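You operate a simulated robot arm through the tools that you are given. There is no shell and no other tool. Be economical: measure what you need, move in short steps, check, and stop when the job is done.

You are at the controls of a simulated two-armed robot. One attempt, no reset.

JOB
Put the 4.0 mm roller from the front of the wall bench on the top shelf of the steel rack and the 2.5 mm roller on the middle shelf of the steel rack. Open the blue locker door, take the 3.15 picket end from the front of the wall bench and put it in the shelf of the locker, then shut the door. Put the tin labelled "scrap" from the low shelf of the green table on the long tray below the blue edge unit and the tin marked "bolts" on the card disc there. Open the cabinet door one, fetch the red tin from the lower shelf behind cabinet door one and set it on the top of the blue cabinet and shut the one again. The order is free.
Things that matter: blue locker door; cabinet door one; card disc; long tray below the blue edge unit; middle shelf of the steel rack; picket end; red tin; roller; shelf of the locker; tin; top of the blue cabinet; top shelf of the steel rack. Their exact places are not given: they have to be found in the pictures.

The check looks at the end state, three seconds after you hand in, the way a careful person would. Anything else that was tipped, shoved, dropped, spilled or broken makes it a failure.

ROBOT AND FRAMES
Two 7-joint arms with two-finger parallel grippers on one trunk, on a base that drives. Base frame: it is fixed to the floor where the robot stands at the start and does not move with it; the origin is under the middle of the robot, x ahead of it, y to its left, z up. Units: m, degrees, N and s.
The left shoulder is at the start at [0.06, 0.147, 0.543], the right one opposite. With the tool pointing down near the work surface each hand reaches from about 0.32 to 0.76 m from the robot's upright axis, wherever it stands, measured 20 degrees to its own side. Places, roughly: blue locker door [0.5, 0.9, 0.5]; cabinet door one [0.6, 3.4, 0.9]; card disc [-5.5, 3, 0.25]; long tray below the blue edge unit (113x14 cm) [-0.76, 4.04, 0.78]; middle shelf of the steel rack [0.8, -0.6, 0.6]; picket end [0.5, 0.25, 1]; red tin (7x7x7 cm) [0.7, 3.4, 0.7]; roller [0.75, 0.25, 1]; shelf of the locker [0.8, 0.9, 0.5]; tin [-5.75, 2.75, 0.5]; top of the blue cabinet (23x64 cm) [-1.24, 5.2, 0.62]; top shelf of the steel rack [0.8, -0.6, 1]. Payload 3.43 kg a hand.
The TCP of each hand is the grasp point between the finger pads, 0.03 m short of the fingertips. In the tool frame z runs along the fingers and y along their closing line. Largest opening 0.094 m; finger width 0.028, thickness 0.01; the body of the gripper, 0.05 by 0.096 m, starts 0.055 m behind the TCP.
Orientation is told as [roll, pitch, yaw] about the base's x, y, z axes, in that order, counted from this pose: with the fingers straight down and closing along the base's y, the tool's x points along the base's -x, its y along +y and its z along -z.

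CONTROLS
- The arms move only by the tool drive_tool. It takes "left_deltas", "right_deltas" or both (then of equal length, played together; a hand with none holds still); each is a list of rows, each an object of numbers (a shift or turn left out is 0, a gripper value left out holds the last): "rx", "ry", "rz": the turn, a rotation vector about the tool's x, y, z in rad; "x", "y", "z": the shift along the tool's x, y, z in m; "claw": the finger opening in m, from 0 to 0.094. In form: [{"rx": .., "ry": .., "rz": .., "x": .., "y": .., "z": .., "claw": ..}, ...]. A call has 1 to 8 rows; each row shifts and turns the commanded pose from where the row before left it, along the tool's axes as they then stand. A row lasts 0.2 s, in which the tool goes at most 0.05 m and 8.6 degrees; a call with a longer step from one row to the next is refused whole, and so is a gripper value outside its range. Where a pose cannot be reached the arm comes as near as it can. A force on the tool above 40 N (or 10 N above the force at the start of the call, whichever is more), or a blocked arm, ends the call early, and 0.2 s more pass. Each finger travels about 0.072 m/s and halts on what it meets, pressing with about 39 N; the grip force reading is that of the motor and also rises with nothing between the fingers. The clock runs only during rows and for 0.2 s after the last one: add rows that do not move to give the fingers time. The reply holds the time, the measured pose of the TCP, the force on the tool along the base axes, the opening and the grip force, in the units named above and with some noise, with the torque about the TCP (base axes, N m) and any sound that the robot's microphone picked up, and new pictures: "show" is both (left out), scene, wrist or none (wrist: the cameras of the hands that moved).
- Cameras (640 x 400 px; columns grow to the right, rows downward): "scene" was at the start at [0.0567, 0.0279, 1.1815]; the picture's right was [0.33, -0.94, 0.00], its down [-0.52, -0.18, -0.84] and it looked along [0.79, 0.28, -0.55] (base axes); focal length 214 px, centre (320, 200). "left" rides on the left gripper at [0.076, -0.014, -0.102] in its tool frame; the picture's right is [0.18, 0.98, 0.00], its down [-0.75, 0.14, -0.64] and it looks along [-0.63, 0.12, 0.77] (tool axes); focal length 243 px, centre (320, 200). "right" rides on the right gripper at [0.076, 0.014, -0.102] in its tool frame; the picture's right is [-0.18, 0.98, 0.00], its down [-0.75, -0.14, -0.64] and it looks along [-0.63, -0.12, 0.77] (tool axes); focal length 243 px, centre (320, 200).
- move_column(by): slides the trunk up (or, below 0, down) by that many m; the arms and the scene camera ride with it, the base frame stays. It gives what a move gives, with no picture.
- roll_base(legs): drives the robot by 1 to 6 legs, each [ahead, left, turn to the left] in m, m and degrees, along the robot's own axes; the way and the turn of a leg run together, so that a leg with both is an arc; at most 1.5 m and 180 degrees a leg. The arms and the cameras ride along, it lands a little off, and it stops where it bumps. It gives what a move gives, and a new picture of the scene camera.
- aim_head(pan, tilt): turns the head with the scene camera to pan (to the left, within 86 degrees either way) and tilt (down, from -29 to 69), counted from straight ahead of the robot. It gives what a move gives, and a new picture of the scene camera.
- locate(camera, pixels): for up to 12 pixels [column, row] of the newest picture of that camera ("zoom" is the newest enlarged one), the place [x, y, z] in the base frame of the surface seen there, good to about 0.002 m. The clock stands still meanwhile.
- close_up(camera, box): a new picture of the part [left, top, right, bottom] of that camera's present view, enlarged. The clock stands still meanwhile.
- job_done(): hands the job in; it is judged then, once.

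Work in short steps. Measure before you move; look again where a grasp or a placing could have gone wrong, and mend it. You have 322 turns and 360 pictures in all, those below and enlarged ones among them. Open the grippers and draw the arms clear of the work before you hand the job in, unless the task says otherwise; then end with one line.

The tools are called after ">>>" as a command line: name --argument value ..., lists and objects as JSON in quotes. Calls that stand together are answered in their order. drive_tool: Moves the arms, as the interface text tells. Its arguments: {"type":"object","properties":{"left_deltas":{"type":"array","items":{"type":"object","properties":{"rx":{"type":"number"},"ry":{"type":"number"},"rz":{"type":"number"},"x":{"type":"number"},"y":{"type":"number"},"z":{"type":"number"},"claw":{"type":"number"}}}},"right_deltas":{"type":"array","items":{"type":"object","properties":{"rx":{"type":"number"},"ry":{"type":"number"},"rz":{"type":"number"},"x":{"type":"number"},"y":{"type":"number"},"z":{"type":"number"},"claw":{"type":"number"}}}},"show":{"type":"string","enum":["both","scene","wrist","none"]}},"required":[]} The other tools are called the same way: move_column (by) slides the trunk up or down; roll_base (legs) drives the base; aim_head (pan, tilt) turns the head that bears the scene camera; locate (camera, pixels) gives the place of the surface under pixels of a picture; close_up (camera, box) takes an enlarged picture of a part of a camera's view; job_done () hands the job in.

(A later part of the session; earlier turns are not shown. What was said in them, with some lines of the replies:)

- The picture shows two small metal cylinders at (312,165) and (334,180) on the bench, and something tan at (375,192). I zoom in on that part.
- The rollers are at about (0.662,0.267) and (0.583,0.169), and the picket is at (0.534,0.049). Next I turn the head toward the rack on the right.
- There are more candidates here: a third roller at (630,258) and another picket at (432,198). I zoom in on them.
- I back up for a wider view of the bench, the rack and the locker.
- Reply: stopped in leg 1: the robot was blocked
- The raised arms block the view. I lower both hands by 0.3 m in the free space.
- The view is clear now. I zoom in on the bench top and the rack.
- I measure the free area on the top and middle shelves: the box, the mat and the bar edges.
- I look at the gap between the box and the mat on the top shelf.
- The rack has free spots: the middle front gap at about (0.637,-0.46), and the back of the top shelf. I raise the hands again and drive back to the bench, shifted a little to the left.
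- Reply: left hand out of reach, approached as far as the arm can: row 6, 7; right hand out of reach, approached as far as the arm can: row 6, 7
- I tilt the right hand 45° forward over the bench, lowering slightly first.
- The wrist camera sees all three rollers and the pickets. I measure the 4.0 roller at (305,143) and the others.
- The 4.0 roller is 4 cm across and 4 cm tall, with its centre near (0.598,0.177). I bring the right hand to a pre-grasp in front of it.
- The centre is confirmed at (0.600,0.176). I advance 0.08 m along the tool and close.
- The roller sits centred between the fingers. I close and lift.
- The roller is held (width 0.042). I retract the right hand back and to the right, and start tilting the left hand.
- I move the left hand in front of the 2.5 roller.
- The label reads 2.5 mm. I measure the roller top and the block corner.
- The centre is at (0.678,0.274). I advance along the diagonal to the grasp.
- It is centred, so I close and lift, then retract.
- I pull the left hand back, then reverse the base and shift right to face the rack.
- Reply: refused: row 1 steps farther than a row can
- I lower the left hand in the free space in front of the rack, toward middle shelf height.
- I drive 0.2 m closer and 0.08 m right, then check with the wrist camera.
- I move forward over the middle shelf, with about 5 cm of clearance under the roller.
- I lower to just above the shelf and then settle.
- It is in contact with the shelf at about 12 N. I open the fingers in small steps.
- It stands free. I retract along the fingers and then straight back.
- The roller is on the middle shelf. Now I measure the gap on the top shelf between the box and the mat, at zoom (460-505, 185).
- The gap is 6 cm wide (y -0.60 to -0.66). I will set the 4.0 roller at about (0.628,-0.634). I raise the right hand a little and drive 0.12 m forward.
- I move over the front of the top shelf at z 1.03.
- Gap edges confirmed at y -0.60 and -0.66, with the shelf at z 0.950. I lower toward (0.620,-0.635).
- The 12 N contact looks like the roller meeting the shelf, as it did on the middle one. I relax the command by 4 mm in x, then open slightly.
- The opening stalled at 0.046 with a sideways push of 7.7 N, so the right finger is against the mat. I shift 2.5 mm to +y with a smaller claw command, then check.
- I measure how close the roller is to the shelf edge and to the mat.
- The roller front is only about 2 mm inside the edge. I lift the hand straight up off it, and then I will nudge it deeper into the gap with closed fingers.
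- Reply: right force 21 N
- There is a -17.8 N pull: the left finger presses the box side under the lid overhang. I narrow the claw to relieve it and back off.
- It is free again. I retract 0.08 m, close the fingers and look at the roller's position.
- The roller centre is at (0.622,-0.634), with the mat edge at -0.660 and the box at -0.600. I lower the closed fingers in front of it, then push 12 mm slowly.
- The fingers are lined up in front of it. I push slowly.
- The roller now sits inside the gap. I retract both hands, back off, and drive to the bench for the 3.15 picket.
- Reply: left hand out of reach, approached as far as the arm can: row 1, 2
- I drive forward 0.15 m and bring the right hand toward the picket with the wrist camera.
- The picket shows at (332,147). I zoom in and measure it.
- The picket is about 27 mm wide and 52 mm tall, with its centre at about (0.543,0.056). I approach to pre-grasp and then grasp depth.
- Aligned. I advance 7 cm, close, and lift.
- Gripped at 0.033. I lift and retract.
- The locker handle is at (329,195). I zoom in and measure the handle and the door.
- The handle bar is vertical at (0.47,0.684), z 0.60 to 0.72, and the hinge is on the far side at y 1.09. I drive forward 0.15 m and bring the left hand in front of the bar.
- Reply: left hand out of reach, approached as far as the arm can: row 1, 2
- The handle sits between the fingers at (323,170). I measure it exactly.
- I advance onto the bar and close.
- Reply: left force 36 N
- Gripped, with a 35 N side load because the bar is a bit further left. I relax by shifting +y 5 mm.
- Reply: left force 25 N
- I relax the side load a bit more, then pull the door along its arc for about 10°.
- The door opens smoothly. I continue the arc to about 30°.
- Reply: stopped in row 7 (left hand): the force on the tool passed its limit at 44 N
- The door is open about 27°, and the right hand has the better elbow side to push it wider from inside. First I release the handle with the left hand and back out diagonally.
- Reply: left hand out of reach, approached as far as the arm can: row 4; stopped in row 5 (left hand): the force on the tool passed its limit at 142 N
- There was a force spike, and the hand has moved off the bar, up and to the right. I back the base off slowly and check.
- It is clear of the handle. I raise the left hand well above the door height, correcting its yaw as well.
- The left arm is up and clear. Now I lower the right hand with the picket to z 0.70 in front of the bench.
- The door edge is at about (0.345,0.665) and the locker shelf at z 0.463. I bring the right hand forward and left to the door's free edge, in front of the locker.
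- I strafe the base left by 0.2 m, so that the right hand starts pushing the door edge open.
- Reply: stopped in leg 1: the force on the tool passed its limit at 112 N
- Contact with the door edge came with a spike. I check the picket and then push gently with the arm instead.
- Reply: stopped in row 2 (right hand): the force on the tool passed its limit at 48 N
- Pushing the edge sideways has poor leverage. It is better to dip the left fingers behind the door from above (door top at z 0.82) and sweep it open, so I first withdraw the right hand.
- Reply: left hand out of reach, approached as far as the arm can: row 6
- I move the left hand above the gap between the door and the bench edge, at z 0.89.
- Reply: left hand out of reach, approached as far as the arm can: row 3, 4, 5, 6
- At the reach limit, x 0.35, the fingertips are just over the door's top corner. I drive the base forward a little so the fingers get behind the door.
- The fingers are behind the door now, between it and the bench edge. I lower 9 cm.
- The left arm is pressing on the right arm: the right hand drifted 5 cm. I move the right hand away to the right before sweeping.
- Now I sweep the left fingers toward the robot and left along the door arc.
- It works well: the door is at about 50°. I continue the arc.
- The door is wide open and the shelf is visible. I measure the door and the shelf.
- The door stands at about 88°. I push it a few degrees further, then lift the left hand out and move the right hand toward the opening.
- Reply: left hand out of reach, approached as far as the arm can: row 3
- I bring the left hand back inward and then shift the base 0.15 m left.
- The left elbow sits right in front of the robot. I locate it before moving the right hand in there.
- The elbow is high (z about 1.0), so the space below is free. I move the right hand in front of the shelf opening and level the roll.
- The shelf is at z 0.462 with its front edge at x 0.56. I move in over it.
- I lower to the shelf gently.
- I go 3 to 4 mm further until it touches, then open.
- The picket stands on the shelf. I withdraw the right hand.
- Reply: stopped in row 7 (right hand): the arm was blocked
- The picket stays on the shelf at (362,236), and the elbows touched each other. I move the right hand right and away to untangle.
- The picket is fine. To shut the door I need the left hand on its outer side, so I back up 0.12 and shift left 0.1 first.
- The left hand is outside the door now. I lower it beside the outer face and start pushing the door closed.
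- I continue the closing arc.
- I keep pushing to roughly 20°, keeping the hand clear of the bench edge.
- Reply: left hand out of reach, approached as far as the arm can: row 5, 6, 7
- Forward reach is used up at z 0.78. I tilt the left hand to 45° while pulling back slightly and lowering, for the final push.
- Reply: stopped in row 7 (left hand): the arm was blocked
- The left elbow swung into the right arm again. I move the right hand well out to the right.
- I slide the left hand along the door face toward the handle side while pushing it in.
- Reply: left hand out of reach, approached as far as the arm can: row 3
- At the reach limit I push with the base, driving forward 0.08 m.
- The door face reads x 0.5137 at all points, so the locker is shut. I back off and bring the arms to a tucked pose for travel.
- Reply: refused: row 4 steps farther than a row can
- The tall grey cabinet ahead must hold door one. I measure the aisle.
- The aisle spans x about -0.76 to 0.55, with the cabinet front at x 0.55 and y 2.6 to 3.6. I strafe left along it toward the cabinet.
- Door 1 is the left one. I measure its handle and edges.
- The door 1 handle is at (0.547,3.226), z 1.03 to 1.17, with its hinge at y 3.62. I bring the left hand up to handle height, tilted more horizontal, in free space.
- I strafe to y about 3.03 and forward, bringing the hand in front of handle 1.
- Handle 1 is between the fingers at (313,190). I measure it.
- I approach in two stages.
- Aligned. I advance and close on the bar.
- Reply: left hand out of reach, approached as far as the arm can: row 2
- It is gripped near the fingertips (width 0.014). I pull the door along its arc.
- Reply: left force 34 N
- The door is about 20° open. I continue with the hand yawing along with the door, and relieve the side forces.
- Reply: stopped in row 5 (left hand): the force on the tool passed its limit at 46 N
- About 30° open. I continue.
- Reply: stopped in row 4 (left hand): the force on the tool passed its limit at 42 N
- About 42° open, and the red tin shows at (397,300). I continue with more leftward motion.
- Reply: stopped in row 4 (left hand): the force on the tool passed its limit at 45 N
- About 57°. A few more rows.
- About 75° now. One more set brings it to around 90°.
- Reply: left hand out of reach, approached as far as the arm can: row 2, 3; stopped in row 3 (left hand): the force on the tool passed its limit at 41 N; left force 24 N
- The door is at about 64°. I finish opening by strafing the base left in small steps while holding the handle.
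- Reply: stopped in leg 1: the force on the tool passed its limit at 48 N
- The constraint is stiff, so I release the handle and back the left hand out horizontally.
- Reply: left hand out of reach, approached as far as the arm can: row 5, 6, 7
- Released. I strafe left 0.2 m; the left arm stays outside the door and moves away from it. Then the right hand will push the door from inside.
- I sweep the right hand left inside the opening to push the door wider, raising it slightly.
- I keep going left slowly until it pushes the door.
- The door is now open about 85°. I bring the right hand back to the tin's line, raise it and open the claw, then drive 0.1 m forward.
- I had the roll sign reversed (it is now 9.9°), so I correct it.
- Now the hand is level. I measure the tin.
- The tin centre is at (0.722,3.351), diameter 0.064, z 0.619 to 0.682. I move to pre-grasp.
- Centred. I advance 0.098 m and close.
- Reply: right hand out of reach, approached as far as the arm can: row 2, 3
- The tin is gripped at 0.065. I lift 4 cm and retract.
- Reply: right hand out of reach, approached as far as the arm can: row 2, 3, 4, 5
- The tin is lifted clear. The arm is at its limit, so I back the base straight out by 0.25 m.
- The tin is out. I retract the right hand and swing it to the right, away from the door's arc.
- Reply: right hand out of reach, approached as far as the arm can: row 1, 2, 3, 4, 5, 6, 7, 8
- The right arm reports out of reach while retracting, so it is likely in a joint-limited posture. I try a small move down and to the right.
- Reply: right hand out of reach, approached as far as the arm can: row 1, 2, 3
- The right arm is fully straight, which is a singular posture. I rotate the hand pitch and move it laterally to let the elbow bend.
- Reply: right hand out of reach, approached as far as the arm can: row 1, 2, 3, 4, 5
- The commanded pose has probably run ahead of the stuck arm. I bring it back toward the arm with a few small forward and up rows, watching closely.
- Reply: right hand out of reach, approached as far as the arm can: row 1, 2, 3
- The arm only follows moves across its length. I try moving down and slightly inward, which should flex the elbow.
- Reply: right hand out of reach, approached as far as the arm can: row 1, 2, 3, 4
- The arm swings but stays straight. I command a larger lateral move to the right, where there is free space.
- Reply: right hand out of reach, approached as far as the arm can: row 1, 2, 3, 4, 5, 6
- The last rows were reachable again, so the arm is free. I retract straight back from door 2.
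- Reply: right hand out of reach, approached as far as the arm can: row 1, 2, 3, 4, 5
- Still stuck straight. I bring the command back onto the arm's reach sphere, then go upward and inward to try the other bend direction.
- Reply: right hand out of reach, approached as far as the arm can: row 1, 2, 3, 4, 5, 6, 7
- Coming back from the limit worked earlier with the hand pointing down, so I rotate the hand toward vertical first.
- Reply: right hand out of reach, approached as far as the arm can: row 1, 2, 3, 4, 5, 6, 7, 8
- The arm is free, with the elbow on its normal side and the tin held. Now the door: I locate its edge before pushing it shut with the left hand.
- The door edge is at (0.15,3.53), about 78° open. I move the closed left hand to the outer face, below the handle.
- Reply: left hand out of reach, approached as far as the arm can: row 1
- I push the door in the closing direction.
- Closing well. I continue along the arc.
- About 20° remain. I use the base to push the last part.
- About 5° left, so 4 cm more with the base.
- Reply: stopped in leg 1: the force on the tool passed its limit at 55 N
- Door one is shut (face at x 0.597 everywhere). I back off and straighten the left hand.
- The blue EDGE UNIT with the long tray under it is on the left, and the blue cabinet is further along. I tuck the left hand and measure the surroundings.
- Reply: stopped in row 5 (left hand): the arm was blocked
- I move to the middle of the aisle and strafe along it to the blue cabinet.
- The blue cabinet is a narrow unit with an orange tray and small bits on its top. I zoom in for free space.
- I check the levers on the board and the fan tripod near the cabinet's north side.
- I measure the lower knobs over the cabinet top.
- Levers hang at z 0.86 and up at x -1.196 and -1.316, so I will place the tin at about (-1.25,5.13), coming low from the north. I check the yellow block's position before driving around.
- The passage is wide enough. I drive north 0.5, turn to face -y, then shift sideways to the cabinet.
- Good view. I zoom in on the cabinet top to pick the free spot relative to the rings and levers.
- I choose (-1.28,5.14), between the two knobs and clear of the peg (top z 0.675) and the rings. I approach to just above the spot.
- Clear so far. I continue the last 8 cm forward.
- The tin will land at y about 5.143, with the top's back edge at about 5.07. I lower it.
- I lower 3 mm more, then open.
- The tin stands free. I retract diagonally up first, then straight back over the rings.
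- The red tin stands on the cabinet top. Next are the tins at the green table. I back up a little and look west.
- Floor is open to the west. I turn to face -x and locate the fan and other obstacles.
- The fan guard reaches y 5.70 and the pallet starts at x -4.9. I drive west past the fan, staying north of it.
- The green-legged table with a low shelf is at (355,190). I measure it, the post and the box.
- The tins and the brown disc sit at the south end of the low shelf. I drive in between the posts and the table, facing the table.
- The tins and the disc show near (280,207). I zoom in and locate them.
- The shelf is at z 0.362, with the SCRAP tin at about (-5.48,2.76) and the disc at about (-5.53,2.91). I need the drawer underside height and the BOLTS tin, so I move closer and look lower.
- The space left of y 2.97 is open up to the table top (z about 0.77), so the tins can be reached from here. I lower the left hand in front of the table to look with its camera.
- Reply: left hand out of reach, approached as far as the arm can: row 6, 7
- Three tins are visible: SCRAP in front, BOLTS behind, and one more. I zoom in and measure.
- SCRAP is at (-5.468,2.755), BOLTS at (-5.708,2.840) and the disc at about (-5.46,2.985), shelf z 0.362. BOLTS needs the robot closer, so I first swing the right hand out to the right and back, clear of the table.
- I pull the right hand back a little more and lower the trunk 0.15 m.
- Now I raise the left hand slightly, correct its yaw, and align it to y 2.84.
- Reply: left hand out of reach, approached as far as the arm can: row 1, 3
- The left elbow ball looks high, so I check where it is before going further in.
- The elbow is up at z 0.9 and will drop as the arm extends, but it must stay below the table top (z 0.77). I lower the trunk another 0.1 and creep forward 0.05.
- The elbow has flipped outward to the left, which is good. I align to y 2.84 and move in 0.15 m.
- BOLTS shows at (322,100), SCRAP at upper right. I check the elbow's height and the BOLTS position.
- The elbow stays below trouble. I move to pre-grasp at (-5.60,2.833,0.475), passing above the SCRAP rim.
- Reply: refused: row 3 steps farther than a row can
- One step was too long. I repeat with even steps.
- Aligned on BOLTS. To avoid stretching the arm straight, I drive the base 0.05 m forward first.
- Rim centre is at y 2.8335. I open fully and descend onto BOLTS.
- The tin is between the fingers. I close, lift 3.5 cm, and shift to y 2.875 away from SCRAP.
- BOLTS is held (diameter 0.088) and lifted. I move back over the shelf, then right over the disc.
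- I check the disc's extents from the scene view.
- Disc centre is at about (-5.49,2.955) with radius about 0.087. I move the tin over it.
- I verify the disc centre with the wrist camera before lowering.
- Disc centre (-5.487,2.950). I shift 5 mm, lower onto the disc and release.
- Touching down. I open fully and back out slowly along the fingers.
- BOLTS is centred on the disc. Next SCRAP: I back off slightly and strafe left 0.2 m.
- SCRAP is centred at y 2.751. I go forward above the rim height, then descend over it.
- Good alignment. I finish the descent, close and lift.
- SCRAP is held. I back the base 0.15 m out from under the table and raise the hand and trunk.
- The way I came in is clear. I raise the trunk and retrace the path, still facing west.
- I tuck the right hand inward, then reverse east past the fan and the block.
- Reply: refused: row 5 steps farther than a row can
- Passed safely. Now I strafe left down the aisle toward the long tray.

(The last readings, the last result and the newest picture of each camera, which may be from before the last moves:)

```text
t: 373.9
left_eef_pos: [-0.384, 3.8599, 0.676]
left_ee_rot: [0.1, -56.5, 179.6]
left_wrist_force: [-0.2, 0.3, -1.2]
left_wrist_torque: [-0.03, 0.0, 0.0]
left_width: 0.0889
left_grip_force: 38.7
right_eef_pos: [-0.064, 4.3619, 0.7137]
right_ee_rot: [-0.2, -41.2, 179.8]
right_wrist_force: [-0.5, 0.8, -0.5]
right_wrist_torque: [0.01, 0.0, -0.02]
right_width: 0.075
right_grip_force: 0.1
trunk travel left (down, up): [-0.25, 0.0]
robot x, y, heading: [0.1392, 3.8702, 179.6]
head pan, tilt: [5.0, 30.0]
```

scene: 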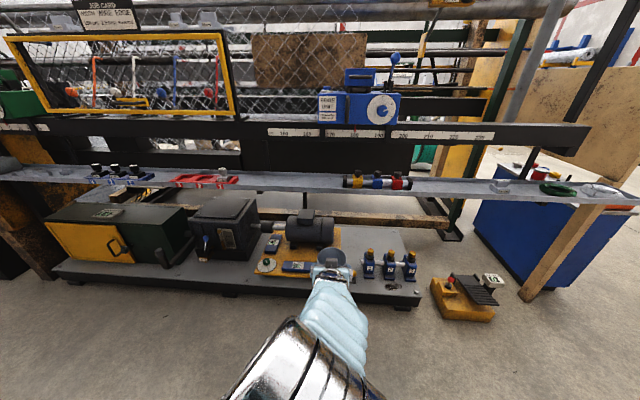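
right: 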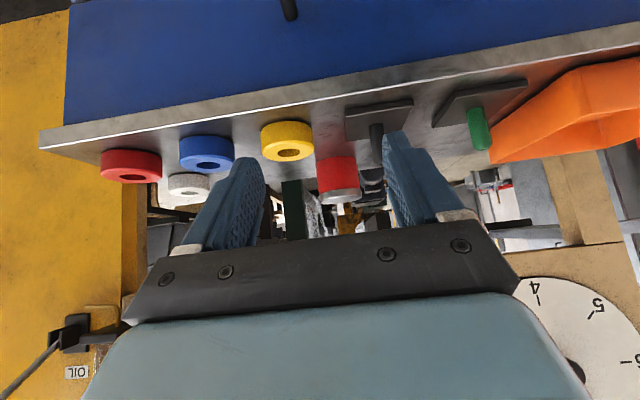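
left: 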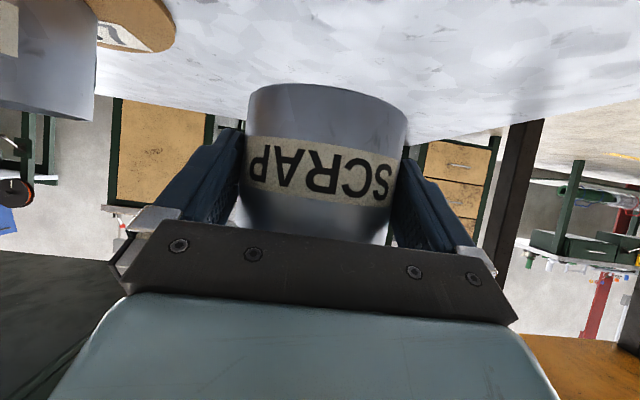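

The long ledge runs across at row 180. I zoom in to find seams and free spots near the edge unit.

>>> close_up --camera "scene" --box '[150, 90, 390, 240]'

>>> close_up --camera "scene" --box '[320, 140, 640, 240]'

>>> locate --camera "scene" --pixels '[[240, 185], [280, 185], [310, 185], [338, 188], [350, 180], [405, 182], [430, 187], [470, 190], [280, 175], [300, 180], [300, 192], [300, 172]]'

```text
2.67 times, centred on (270, 165) of scene
```

zoom: 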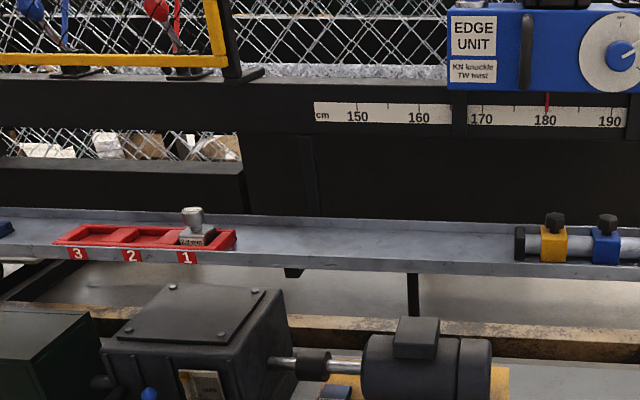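

```text
2.00 times, centred on (480, 190) of scene
```

zoom: 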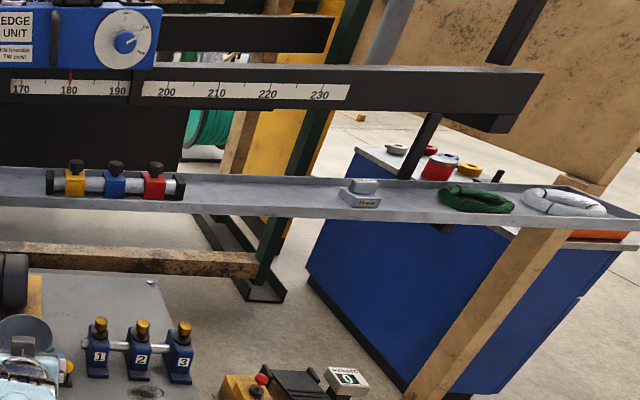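

```text
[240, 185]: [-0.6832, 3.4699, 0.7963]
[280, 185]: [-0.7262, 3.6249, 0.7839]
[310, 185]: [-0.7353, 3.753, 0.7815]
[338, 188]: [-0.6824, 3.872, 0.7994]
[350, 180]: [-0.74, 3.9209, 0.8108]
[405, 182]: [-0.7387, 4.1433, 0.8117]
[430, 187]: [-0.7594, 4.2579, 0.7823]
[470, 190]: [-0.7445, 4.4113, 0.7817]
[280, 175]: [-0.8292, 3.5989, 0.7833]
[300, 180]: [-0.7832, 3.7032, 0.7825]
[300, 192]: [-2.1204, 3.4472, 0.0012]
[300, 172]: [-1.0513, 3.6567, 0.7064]
```

The tray floor is at z 0.782, x -0.69 to -0.83, and y 3.52 to 3.88 is free. I raise the tin, then drive to put it in front of y 3.72.

>>> drive_tool --left_deltas '[{"x": -0.0334, "z": -0.0221}, {"x": -0.0334, "z": -0.0221}, {"x": -0.0334, "z": -0.0221}, {"x": -0.0334, "z": -0.0221}, {"x": -0.0334, "z": -0.0221}, {}]' --show "wrist"

>>> roll_base --legs '[[0.17, 0.14, 0]]'

```text
t: 375.3
left_eef_pos: [-0.387, 3.8535, 0.8721]
left_ee_rot: [-0.4, -56.1, -179.0]
left_wrist_force: [-0.3, 0.3, -0.8]
left_wrist_torque: [-0.02, -0.06, -0.02]
left_width: 0.0886
left_grip_force: 39.0
right_eef_pos: [-0.0641, 4.3615, 0.7136]
right_ee_rot: [-0.1, -41.2, 179.7]
right_wrist_force: [0.3, -0.6, 0.0]
right_wrist_torque: [-0.04, 0.0, -0.03]
right_width: 0.0749
right_grip_force: 0.1
trunk travel left (down, up): [-0.25, 0.0]
robot x, y, heading: [0.1408, 3.8735, 179.6]
head pan, tilt: [5.0, 30.0]
```

left: 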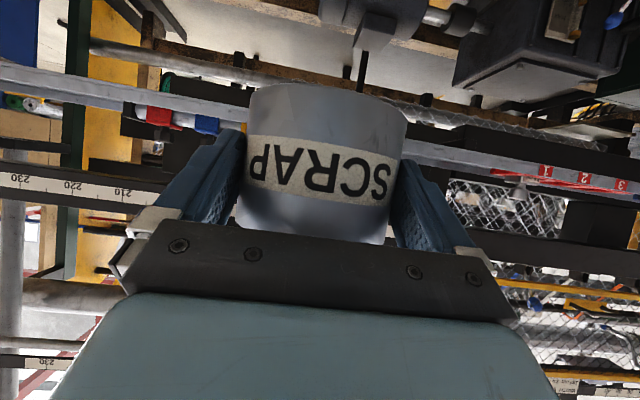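

```text
t: 377.0
left_eef_pos: [-0.555, 3.7137, 0.8713]
left_ee_rot: [-0.7, -56.1, -179.2]
left_wrist_force: [0.4, 0.3, -0.8]
left_wrist_torque: [0.02, -0.01, 0.0]
left_width: 0.0887
left_grip_force: 39.2
right_eef_pos: [-0.2331, 4.2209, 0.7144]
right_ee_rot: [-0.1, -41.1, 179.7]
right_wrist_force: [-0.3, -0.8, -0.6]
right_wrist_torque: [0.02, 0.04, 0.01]
right_width: 0.075
right_grip_force: 0.1
trunk travel left (down, up): [-0.25, 0.0]
robot x, y, heading: [-0.0252, 3.7286, 179.7]
head pan, tilt: [5.0, 30.0]
```

scene: 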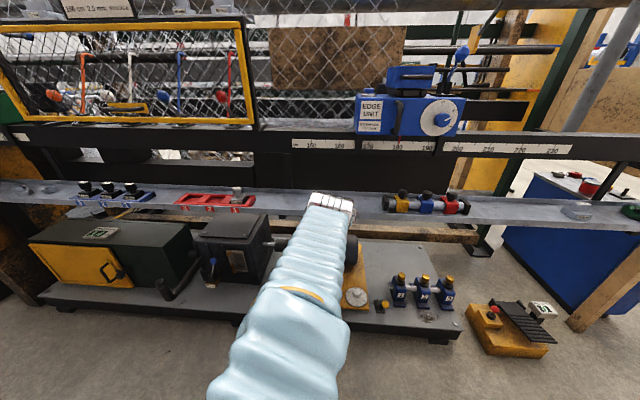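

I move over the tray at y 3.77.

>>> drive_tool --left_deltas '[{"x": -0.0212, "y": -0.0115, "z": 0.0315}, {"x": -0.0212, "y": -0.0115, "z": 0.0315}, {"x": -0.0212, "y": -0.0115, "z": 0.0315}, {"x": -0.0212, "y": -0.0115, "z": 0.0315}, {"x": -0.0212, "y": -0.0115, "z": 0.0315}, {}]' --show "both"

>>> locate --camera "left" --pixels '[[320, 60], [320, 40], [320, 20], [230, 100], [420, 100], [320, 75], [200, 80], [450, 80]]'

```text
t: 378.4
left_eef_pos: [-0.7472, 3.7712, 0.8742]
left_ee_rot: [-0.7, -56.2, -179.1]
left_wrist_force: [-0.8, -0.7, -0.6]
left_wrist_torque: [-0.03, -0.03, 0.0]
left_width: 0.089
left_grip_force: 38.7
right_eef_pos: [-0.2327, 4.2219, 0.7155]
right_ee_rot: [-0.1, -41.1, 179.7]
right_wrist_force: [-0.4, -0.5, 0.0]
right_wrist_torque: [0.02, -0.01, -0.01]
right_width: 0.0752
right_grip_force: 0.2
trunk travel left (down, up): [-0.25, 0.0]
robot x, y, heading: [-0.0285, 3.7289, 179.5]
head pan, tilt: [5.0, 30.0]
```

scene: 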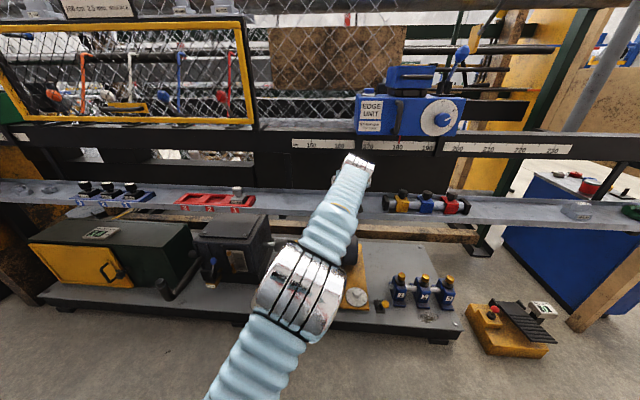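
left: 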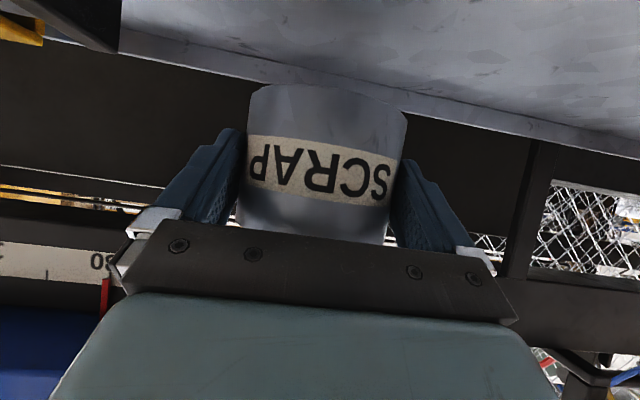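

```text
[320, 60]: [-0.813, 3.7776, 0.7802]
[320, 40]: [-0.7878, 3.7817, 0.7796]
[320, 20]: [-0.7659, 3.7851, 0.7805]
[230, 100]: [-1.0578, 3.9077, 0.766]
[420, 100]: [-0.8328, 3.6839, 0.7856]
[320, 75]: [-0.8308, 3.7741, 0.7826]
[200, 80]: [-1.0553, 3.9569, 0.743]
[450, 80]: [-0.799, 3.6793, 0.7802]
```

The tray floor is at z 0.780 with the back lip at -0.83, so the tin fits. I lower it.

>>> drive_tool --left_deltas '[{"x": 0.02, "z": 0.0133}, {"x": 0.02, "z": 0.0133}, {"x": 0.0025, "z": 0.0017}, {}]' --show "wrist"

```text
t: 379.4
left_eef_pos: [-0.7468, 3.7716, 0.8247]
left_ee_rot: [-0.9, -56.6, -179.1]
left_wrist_force: [-1.3, -1.0, 14.9]
left_wrist_torque: [0.5, 0.4, 0.03]
left_width: 0.0889
left_grip_force: 38.4
right_eef_pos: [-0.2327, 4.222, 0.713]
right_ee_rot: [-0.1, -41.2, 179.7]
right_wrist_force: [0.3, 0.4, -0.2]
right_wrist_torque: [-0.01, 0.02, -0.02]
right_width: 0.0751
right_grip_force: 0.1
trunk travel left (down, up): [-0.25, 0.0]
robot x, y, heading: [-0.0279, 3.7292, 179.6]
head pan, tilt: [5.0, 30.0]
```

left: 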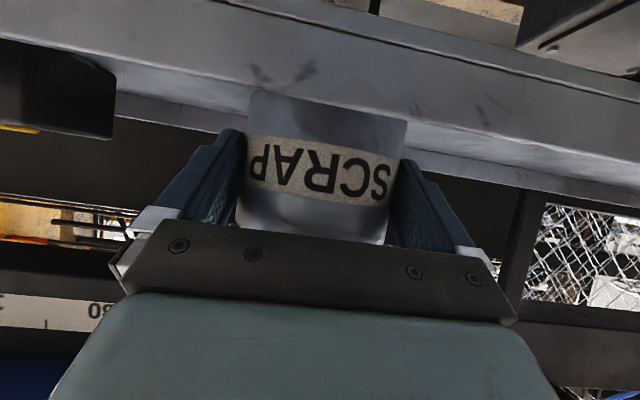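

Contact at 15 N. I release and retract along the fingers.

>>> drive_tool --left_deltas '[{"claw": 0.094, "x": -0.002, "z": -0.0013}, {}, {}, {"z": -0.015}, {"z": -0.02}, {"z": -0.035}, {"z": -0.045}, {}]' --show "both"

```text
t: 381.2
left_eef_pos: [-0.6517, 3.7712, 0.8895]
left_ee_rot: [-0.7, -56.2, -179.1]
left_wrist_force: [-0.3, 0.4, 0.2]
left_wrist_torque: [0.05, 0.0, 0.04]
left_width: 0.0941
left_grip_force: 0.0
right_eef_pos: [-0.2329, 4.2219, 0.7141]
right_ee_rot: [-0.1, -41.3, 179.6]
right_wrist_force: [-0.3, -0.4, 0.4]
right_wrist_torque: [0.02, -0.03, 0.02]
right_width: 0.075
right_grip_force: 0.1
trunk travel left (down, up): [-0.25, 0.0]
robot x, y, heading: [-0.0295, 3.7344, 179.8]
head pan, tilt: [5.0, 30.0]
```

scene: 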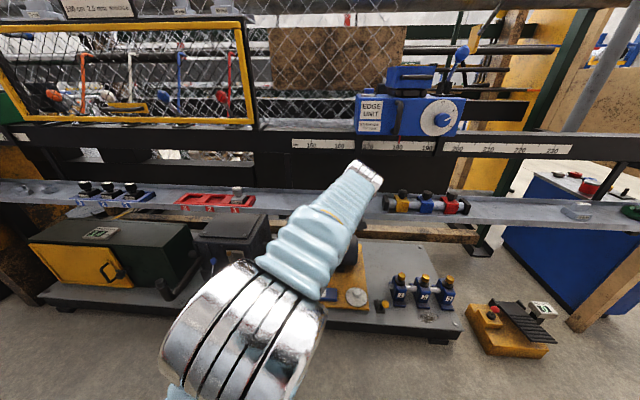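
left: 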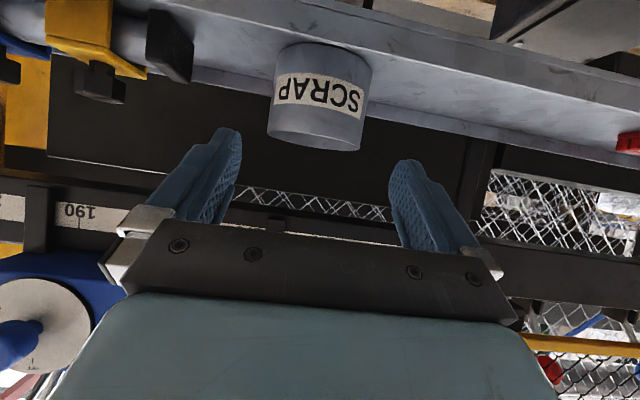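

SCRAP stands in the tray. I back off and look down the aisle to confirm the cabinet and locker doors stayed shut.

>>> roll_base --legs '[[-0.17, 0, 0]]'

>>> close_up --camera "scene" --box '[240, 110, 480, 260]'

>>> roll_base --legs '[[0, 1.0, 0], [0, 0.5, 0]]'

>>> aim_head --pan 86 --tilt 20

```text
t: 382.6
left_eef_pos: [-0.4837, 3.7704, 0.8889]
left_ee_rot: [-0.7, -56.2, -179.2]
left_wrist_force: [0.0, 0.5, 0.2]
left_wrist_torque: [-0.01, -0.02, -0.01]
left_width: 0.0939
left_grip_force: 0.1
right_eef_pos: [-0.0643, 4.2205, 0.7134]
right_ee_rot: [-0.1, -41.2, 179.5]
right_wrist_force: [-0.3, -0.5, -1.2]
right_wrist_torque: [0.01, -0.02, 0.01]
right_width: 0.0747
right_grip_force: 0.0
trunk travel left (down, up): [-0.25, 0.0]
robot x, y, heading: [0.1365, 3.7292, 179.7]
head pan, tilt: [5.0, 30.0]
```

scene: 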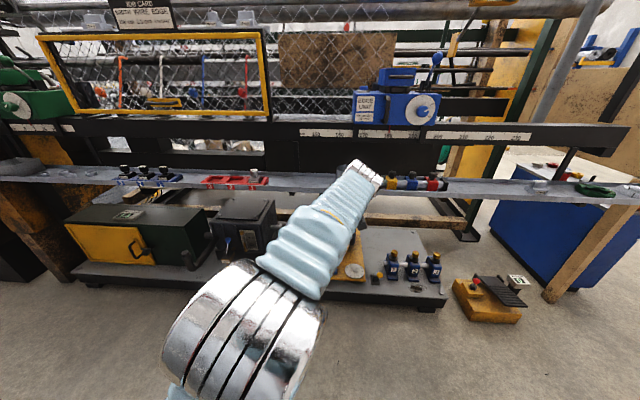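

```text
2.67 times, centred on (360, 185) of scene
```

zoom: 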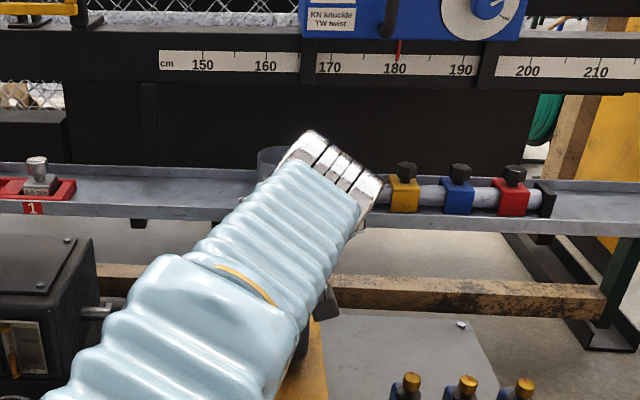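

```text
t: 390.4
left_eef_pos: [-0.5149, 2.2769, 0.889]
left_ee_rot: [-0.8, -56.2, 179.8]
left_wrist_force: [0.8, 0.3, -0.4]
left_wrist_torque: [0.06, 0.0, 0.01]
left_width: 0.0941
left_grip_force: 0.2
right_eef_pos: [-0.0866, 2.7196, 0.7141]
right_ee_rot: [-0.1, -41.3, 178.5]
right_wrist_force: [0.2, -0.3, 0.1]
right_wrist_torque: [-0.04, -0.02, -0.04]
right_width: 0.0749
right_grip_force: 0.0
trunk travel left (down, up): [-0.25, 0.0]
robot x, y, heading: [0.1042, 2.2242, 178.5]
head pan, tilt: [5.0, 30.0]
```

scene: 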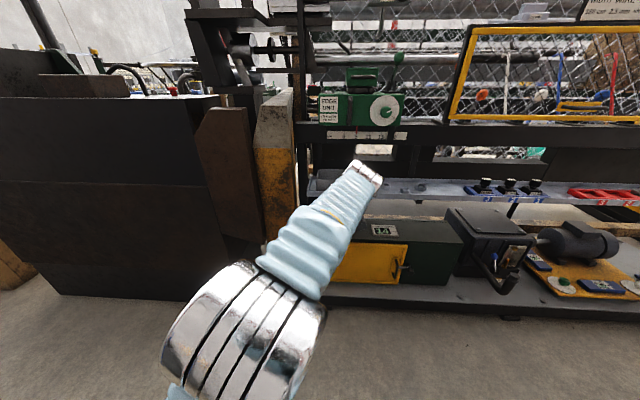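

```text
t: 391.9
left_eef_pos: [-0.5152, 2.276, 0.8875]
left_ee_rot: [-0.7, -56.3, 179.7]
left_wrist_force: [-0.3, 0.6, -0.9]
left_wrist_torque: [-0.01, 0.04, 0.03]
left_width: 0.094
left_grip_force: 0.0
right_eef_pos: [-0.0878, 2.7197, 0.7139]
right_ee_rot: [-0.1, -41.2, 178.5]
right_wrist_force: [-0.2, 0.1, 1.0]
right_wrist_torque: [0.01, 0.02, -0.03]
right_width: 0.0752
right_grip_force: 0.1
trunk travel left (down, up): [-0.25, 0.0]
robot x, y, heading: [0.1056, 2.2233, 178.6]
head pan, tilt: [85.9, 20.0]
```

scene: 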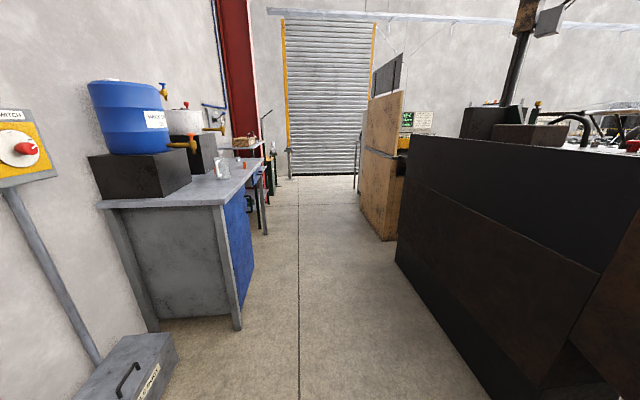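

The blue locker door appears flush. I check a few points on it and the rack shelf.

>>> locate --camera "scene" --pixels '[[240, 220], [250, 260], [235, 240], [247, 215]]'

>>> close_up --camera "scene" --box '[190, 120, 300, 250]'

```text
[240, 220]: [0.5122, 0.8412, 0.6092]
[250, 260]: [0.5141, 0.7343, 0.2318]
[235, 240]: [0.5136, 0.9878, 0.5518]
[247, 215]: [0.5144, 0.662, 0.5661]
```

```text
3.08 times, centred on (245, 185) of scene
```

zoom: 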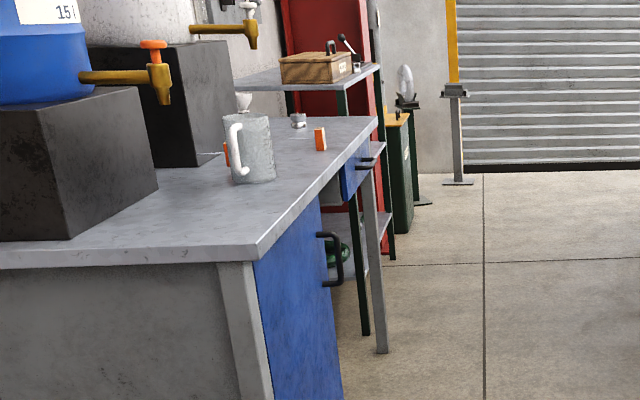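

The locker is shut, the bench and rack look undisturbed, and both grippers are open and clear. I hand the job in.

>>> job_done

```text
The job is handed in.
```

The job is handed in. Both rollers, the picket and all three tins are where you asked, and both doors are shut, though I did not open the locker again to look at the picket.
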